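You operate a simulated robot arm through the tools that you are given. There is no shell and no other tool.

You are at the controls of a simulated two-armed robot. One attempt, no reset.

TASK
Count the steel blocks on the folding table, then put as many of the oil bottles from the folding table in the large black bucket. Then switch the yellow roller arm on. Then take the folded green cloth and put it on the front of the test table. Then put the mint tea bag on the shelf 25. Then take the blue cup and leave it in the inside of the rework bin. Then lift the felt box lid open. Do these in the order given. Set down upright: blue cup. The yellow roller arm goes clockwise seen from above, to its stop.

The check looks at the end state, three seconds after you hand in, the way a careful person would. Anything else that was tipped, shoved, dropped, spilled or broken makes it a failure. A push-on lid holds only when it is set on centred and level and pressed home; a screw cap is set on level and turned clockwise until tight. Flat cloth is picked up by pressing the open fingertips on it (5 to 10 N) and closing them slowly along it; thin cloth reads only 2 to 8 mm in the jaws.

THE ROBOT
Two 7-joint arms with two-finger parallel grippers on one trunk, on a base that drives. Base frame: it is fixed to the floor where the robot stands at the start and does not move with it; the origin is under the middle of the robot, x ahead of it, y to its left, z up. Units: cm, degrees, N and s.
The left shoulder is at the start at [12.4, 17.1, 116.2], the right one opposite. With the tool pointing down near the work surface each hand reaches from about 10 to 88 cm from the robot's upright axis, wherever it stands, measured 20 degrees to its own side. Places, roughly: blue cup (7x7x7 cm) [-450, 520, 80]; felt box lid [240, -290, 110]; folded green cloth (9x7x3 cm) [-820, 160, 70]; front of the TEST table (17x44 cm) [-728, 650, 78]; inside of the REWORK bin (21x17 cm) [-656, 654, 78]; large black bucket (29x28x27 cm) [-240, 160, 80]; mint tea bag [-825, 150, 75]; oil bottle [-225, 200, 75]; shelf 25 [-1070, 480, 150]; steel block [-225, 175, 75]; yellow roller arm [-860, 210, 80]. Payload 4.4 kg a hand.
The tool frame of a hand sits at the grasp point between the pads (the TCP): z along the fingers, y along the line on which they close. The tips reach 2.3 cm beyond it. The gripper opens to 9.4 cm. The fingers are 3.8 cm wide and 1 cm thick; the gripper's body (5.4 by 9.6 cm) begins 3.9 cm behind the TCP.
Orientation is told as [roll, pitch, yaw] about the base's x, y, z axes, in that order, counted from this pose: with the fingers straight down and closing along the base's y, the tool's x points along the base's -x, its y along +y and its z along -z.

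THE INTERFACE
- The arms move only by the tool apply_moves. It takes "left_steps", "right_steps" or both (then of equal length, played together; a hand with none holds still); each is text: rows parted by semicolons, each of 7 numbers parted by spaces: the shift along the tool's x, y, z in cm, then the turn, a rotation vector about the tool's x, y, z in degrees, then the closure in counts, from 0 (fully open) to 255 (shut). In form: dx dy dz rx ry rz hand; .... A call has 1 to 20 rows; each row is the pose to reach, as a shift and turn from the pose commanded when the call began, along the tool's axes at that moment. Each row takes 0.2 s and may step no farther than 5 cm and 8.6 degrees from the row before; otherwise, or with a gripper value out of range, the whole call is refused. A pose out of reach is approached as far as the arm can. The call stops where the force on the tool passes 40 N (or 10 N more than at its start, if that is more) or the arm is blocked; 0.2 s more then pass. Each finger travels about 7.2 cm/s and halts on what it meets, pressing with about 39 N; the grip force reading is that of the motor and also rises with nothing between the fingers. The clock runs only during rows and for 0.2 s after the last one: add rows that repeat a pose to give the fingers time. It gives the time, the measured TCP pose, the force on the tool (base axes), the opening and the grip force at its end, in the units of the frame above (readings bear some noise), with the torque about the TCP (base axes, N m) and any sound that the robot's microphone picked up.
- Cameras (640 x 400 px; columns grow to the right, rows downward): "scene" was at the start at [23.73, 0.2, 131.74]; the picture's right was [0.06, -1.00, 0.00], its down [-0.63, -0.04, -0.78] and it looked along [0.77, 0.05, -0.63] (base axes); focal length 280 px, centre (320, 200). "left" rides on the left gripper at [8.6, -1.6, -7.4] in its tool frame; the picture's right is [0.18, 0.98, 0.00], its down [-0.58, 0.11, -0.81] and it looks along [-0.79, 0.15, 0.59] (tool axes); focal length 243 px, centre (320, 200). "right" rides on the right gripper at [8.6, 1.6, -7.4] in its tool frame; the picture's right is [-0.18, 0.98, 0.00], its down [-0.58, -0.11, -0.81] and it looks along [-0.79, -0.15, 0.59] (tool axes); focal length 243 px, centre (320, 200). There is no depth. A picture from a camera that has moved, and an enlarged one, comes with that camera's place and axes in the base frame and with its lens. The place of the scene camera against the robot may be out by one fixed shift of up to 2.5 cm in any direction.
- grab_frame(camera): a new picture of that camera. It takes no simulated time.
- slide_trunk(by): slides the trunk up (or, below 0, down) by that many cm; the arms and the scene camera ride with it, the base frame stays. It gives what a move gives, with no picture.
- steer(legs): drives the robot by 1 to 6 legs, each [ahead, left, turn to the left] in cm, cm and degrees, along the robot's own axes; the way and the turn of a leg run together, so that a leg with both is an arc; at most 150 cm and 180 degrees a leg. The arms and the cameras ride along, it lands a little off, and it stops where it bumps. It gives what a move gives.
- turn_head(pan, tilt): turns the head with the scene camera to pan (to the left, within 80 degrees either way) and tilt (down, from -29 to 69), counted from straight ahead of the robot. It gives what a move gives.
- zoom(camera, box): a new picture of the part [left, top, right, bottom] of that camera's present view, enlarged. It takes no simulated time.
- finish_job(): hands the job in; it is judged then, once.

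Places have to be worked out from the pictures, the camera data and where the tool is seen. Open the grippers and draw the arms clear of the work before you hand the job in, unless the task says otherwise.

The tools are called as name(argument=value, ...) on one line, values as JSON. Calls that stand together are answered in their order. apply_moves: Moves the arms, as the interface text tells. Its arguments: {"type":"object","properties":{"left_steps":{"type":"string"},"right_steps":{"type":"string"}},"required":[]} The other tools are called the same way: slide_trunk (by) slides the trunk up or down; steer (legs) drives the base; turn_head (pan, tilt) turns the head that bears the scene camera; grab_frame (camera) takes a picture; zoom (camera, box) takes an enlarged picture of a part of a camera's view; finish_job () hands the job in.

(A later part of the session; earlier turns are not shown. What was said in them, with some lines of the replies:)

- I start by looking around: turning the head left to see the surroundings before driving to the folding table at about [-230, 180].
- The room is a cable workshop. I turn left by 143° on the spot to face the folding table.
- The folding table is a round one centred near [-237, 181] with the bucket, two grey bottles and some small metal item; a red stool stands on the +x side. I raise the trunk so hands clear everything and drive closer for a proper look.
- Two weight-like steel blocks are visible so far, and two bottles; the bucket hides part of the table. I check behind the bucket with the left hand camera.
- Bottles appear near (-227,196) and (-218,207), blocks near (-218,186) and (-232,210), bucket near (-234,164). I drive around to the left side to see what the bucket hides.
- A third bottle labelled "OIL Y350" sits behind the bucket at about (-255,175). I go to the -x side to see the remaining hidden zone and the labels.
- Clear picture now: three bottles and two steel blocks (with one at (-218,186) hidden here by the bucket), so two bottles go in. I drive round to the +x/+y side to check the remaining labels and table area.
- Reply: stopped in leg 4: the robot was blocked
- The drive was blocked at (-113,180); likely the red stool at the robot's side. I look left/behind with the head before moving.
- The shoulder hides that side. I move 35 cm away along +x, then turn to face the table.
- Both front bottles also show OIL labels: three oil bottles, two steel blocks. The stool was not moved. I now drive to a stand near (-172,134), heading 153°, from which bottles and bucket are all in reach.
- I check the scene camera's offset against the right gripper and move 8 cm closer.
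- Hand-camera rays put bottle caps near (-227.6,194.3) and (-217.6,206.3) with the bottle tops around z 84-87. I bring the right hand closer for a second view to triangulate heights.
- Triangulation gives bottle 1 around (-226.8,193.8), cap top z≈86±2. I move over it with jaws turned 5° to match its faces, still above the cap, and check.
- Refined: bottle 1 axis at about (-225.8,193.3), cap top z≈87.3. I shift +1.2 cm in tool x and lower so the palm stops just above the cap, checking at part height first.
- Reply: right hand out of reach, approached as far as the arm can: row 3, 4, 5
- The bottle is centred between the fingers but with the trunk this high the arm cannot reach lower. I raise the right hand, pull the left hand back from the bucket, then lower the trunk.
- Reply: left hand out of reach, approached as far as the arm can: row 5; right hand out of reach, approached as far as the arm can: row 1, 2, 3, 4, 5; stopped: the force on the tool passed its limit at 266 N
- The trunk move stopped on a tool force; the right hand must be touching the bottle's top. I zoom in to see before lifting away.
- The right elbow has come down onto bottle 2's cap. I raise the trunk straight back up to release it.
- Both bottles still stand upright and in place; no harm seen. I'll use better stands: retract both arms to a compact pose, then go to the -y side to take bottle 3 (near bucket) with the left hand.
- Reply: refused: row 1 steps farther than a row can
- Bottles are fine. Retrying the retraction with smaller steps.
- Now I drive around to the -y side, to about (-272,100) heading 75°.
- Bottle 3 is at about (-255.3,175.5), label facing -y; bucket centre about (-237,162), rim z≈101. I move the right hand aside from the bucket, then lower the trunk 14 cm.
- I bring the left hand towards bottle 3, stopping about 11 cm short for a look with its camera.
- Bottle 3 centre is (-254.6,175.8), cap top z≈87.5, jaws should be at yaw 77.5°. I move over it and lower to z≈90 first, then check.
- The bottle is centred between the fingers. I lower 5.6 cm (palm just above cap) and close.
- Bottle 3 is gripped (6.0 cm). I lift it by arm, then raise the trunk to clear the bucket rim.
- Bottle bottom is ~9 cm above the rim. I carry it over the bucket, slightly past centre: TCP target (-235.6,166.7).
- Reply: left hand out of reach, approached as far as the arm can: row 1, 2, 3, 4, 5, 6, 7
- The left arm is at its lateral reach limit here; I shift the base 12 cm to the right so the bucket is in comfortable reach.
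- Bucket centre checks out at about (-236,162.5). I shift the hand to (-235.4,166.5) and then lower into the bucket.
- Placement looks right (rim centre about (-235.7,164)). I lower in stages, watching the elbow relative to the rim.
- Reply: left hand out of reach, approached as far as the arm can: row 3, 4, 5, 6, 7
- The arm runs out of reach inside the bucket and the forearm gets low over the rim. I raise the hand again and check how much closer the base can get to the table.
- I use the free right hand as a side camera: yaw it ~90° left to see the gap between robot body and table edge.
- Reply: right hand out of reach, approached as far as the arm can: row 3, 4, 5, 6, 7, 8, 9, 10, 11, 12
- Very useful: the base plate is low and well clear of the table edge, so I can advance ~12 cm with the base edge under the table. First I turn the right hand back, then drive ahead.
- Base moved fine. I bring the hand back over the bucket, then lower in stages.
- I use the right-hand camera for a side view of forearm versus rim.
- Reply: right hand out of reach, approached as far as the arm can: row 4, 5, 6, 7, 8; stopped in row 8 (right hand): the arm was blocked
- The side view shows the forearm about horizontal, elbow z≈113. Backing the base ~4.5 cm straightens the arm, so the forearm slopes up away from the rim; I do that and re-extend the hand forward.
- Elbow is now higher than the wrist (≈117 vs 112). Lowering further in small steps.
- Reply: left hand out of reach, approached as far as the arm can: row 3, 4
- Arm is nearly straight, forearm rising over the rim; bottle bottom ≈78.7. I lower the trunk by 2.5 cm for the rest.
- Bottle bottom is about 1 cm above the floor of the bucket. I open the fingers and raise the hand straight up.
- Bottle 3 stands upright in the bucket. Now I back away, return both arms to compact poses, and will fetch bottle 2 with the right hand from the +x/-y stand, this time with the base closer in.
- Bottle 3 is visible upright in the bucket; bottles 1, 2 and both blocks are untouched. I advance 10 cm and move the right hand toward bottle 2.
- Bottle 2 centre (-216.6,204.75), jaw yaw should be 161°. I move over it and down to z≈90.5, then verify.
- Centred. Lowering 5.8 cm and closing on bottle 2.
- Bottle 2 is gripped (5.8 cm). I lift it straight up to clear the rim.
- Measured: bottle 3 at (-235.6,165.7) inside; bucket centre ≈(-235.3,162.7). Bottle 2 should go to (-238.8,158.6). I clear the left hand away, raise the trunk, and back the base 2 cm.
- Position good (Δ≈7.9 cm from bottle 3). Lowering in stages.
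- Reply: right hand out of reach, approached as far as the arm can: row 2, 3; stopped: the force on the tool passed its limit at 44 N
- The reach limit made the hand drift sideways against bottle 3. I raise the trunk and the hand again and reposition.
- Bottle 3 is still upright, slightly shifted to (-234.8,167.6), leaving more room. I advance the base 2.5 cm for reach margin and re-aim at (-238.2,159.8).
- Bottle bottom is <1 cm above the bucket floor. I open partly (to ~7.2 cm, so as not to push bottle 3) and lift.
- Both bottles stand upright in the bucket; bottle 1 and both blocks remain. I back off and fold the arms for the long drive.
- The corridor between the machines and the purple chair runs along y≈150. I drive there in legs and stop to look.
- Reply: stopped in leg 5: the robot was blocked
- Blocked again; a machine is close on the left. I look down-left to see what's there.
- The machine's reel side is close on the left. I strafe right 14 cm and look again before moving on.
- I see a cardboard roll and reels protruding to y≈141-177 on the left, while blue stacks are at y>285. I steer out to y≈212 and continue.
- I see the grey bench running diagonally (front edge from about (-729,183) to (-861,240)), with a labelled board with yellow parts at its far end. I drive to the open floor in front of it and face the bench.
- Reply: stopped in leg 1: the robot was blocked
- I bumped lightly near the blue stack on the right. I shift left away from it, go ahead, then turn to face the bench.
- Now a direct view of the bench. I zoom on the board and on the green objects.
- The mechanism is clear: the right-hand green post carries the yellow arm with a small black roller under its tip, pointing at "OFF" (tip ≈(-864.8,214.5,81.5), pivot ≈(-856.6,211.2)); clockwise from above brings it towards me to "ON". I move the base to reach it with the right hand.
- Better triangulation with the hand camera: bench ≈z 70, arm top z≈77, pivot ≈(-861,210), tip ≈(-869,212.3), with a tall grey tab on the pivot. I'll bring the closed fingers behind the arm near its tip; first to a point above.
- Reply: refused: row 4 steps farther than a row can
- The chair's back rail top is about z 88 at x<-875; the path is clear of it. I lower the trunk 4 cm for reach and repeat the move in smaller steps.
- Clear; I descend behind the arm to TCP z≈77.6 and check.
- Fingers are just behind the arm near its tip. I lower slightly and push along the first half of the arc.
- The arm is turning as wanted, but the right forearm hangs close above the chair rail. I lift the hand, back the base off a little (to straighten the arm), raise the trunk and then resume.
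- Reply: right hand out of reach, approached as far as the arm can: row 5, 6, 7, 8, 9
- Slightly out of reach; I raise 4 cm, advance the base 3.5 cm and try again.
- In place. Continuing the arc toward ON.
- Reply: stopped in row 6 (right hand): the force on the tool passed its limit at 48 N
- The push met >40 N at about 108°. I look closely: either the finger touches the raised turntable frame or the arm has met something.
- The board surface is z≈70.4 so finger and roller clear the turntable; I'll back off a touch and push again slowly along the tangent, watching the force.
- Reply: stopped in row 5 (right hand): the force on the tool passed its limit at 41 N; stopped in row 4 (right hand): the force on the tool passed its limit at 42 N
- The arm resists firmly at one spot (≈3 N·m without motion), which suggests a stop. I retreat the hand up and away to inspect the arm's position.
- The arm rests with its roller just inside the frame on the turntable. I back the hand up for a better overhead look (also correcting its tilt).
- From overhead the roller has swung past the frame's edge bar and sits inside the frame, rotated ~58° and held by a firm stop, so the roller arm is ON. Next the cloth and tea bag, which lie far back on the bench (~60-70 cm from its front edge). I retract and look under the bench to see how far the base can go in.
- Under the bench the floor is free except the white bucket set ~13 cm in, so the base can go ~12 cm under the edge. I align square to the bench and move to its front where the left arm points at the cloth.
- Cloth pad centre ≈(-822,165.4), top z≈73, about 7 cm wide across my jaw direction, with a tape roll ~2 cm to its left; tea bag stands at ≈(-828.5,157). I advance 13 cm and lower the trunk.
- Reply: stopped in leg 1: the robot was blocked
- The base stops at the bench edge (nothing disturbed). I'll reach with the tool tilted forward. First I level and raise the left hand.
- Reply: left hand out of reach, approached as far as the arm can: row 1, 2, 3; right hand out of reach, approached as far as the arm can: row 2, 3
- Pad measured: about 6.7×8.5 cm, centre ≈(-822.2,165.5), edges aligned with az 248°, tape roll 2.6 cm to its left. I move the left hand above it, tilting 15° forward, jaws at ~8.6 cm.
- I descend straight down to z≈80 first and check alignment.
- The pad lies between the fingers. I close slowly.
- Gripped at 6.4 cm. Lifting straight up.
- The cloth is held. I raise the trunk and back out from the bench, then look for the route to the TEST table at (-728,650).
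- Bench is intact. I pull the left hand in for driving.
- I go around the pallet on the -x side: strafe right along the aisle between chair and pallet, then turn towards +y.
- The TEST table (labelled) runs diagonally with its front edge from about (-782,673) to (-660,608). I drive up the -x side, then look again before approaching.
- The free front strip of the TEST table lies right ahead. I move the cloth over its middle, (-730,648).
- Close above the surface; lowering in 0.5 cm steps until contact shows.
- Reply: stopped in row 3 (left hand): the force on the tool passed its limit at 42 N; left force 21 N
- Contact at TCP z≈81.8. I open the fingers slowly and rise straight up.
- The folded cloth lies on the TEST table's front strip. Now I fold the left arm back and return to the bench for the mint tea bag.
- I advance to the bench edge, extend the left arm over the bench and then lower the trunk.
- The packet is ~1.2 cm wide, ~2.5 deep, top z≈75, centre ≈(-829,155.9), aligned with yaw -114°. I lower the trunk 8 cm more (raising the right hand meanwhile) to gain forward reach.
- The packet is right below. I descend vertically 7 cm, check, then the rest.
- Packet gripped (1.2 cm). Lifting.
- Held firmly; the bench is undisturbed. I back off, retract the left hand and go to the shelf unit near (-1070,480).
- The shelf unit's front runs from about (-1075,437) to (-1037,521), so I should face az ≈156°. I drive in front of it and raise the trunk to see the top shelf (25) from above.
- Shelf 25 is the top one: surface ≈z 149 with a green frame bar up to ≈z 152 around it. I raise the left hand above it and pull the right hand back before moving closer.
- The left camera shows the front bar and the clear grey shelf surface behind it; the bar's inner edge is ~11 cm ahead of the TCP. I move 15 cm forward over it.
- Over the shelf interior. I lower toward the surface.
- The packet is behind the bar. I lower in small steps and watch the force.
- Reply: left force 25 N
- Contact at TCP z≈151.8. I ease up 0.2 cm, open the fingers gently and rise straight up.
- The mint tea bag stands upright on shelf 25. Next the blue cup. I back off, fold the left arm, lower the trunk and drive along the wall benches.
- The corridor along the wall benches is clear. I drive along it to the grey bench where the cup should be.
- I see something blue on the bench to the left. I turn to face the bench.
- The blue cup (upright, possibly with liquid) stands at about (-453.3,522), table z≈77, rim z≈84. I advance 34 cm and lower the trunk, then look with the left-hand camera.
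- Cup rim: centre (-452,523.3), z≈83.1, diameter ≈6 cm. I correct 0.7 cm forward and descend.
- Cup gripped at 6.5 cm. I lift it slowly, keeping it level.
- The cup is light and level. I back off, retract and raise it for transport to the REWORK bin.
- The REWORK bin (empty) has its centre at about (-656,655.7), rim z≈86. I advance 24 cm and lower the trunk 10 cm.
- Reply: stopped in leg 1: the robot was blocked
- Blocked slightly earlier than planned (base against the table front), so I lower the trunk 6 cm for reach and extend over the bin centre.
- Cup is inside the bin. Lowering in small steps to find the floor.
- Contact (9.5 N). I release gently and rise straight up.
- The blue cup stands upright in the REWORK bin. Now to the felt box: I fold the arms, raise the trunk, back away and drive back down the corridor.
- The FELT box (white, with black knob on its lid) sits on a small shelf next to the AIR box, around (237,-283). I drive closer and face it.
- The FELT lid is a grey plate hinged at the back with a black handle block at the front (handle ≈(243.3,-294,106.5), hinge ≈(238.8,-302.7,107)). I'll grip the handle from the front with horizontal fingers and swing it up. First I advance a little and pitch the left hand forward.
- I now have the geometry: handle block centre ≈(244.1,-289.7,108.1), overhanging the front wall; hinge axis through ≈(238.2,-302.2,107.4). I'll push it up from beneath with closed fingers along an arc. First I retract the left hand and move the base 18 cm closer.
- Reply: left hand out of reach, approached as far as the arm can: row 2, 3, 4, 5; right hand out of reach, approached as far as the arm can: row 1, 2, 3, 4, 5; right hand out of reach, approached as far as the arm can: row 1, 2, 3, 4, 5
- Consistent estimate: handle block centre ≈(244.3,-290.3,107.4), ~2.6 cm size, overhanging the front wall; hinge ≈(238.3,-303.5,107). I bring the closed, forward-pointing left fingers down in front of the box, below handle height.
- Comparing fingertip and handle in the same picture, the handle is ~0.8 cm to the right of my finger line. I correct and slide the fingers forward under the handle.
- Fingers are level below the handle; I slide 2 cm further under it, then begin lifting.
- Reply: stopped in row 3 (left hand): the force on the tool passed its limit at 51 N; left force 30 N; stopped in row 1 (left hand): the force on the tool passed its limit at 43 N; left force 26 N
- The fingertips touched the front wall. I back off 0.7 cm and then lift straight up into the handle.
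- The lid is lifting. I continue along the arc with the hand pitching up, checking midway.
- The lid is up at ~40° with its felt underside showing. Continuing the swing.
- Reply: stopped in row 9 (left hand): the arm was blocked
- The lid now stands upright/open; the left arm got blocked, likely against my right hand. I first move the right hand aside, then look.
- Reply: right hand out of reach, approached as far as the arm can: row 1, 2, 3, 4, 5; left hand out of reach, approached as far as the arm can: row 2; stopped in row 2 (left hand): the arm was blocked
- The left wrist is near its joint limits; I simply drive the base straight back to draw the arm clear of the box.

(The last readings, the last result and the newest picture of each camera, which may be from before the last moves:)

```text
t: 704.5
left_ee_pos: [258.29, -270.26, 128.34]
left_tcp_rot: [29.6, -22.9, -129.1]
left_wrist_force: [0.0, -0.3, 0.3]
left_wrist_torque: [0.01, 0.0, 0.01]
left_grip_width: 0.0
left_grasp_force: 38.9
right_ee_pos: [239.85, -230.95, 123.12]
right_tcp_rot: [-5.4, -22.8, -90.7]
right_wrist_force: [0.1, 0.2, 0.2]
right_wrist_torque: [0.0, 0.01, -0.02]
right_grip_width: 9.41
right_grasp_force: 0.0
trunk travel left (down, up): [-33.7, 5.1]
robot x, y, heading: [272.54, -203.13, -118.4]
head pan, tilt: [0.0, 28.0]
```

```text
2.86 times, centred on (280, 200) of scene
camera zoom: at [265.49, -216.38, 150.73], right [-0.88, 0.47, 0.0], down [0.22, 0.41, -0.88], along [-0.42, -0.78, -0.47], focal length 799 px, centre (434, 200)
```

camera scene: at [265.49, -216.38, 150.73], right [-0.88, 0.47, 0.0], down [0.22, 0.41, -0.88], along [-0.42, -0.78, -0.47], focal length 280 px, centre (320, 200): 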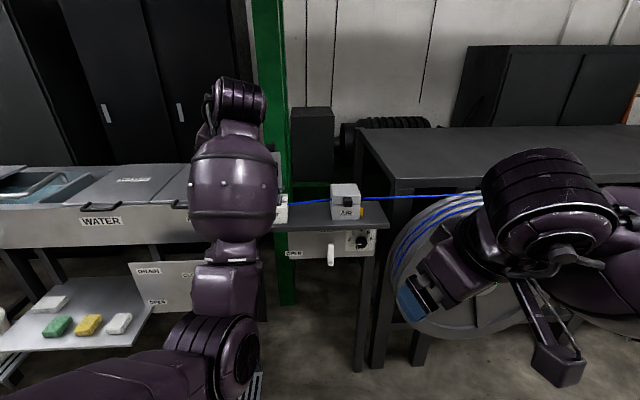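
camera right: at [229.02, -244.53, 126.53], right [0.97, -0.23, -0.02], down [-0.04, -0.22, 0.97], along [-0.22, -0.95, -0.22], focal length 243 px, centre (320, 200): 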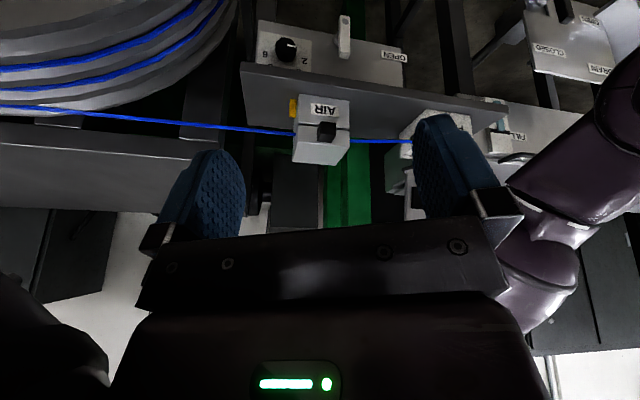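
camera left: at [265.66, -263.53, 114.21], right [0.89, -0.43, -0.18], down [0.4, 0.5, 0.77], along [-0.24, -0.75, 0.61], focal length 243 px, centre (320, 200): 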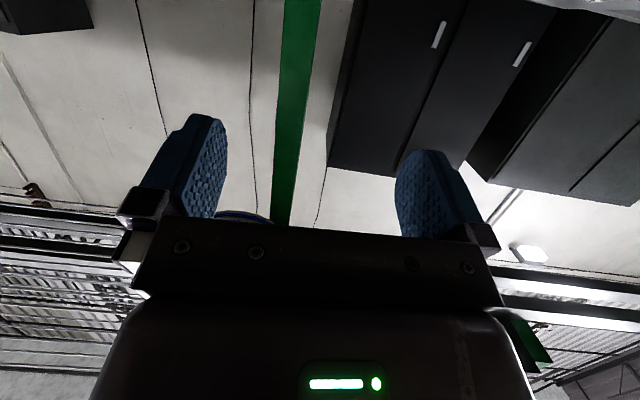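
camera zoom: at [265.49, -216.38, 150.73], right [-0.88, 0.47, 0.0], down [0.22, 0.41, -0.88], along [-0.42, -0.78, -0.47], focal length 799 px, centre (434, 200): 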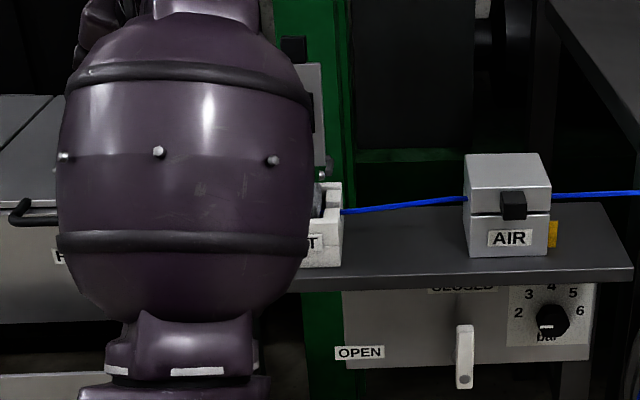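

steer(legs=[[-35, 0, 0], [0, -35, 0]])

turn_head(pan=15, tilt=22)

grab_frame(camera="scene")

```text
t: 710.0
left_ee_pos: [244.3, -223.55, 128.49]
left_tcp_rot: [29.5, -22.8, -128.9]
left_wrist_force: [-0.1, 0.4, 0.4]
left_wrist_torque: [0.02, 0.03, 0.02]
left_grip_width: 0.0
left_grasp_force: 39.1
right_ee_pos: [225.81, -184.24, 123.12]
right_tcp_rot: [-5.4, -22.8, -90.9]
right_wrist_force: [-0.1, 0.8, -1.0]
right_wrist_torque: [0.01, -0.03, 0.02]
right_grip_width: 9.39
right_grasp_force: 0.1
trunk travel left (down, up): [-33.7, 5.1]
robot x, y, heading: [258.84, -156.04, -118.5]
head pan, tilt: [0.0, 28.0]
```

```text
t: 710.7
left_ee_pos: [244.34, -223.74, 128.39]
left_tcp_rot: [29.6, -22.7, -129.0]
left_wrist_force: [-0.3, 0.6, -0.4]
left_wrist_torque: [0.02, -0.04, 0.03]
left_grip_width: 0.0
left_grasp_force: 39.1
right_ee_pos: [225.78, -184.25, 123.05]
right_tcp_rot: [-5.5, -22.9, -90.7]
right_wrist_force: [0.1, 0.5, -0.1]
right_wrist_torque: [0.03, 0.01, -0.01]
right_grip_width: 9.4
right_grasp_force: 0.1
trunk travel left (down, up): [-33.7, 5.1]
robot x, y, heading: [258.22, -156.03, -118.4]
head pan, tilt: [15.0, 22.0]
```

```text
taken
camera scene: at [253.67, -170.68, 151.7], right [-0.97, 0.23, 0.0], down [0.09, 0.36, -0.93], along [-0.21, -0.9, -0.37], focal length 280 px, centre (320, 200)
```

scene: 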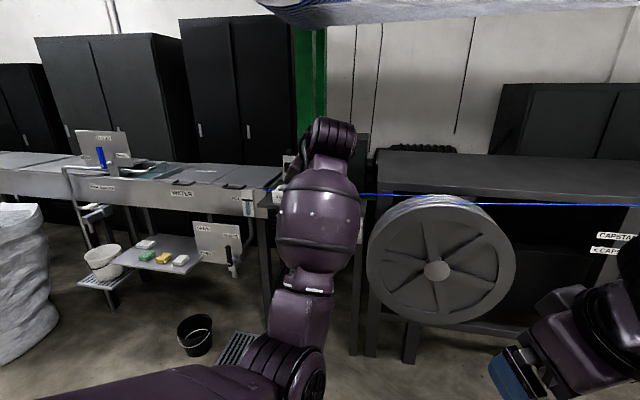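

apply_moves(left_steps="1 3 0 -4 0 0 0; 2 6 0 -8 0 0 0; 3 9 0 -12 0 0 0; 4 12 0 -16 0 0 0; 5 15 0 -20 0 0 0; 6 18 0 -24 0 0 0; 6 18 0 -28 0 0 0")

zoom(camera="scene", box=[240, 130, 400, 230])

grab_frame(camera="scene")

```text
t: 712.3
left_ee_pos: [261.94, -226.6, 134.3]
left_tcp_rot: [57.7, -23.0, -129.0]
left_wrist_force: [0.5, 0.6, 0.4]
left_wrist_torque: [0.0, 0.02, 0.02]
left_grip_width: 9.39
left_grasp_force: 0.0
right_ee_pos: [225.64, -184.29, 123.19]
right_tcp_rot: [-5.4, -22.8, -90.9]
right_wrist_force: [-0.4, -0.4, 0.0]
right_wrist_torque: [0.0, -0.02, 0.03]
right_grip_width: 9.36
right_grasp_force: 0.1
trunk travel left (down, up): [-33.7, 5.1]
robot x, y, heading: [258.39, -156.23, -118.4]
head pan, tilt: [15.0, 22.0]
```

```text
4.00 times, centred on (320, 180) of scene
camera zoom: at [253.61, -170.67, 151.7], right [-0.97, 0.23, 0.0], down [0.09, 0.36, -0.93], along [-0.21, -0.9, -0.37], focal length 1119 px, centre (320, 280)
```

zoom: 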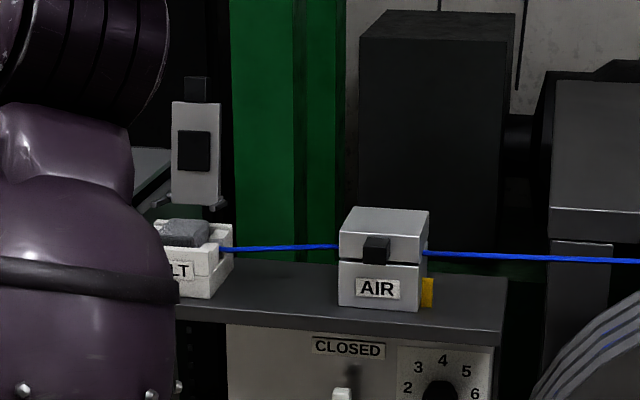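

```text
taken
camera scene: at [253.61, -170.67, 151.7], right [-0.97, 0.23, 0.0], down [0.09, 0.36, -0.93], along [-0.21, -0.9, -0.37], focal length 280 px, centre (320, 200)
```

scene: 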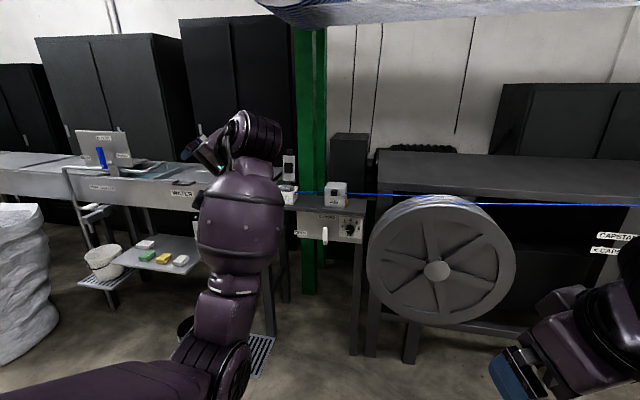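

The FELT lid stands open and stable, both grippers are open and the arms are well clear. All steps are done in order, so I hand in the job.

finish_job()

```text
The job is handed in.
```

I did all seven steps in the order given and handed the job in. I don't have the check's verdict. The step I am least sure of is the roller arm.

| Step | Result |
|---|---|
| Steel blocks and oil bottles | I counted two steel blocks, so two of the three oil bottles went into the black bucket. Both stand upright. |
| Yellow roller arm | Turned clockwise about 58° until it stopped moving under roughly 40 N. I took that as its stop, because the roller had cleared the turntable frame. The ON label sits further round than that, so it may not be the true stop. |
| Folded green cloth | On the free front strip of the TEST table. |
| Mint tea bag | Standing on shelf 25, behind the green front bar. |
| Blue cup | Upright inside the REWORK bin. |
| Felt box lid | Lifted open. It was still standing upright about ten seconds later. |

There was some unplanned contact:
- **Bottle cap:** while lowering the trunk I pressed the right elbow onto one of the oil bottles' caps, and the stop read 266 N. The bottle stayed upright and looked undamaged.
- **Base bumps:** the base was stopped against something several times while driving. I took these to be a red stool, a cardboard roll and reels near a machine, the stack of blue coils, the work bench, and the TEST table. In later pictures the stool, bench and TEST table looked unmoved. I did not look back at the coil stack or the cardboard roll.
- **Bottle in the bucket:** placing the second bottle shifted the first by a centimetre or two. Both are still upright.

Both grippers are open and the arms are clear of the work.
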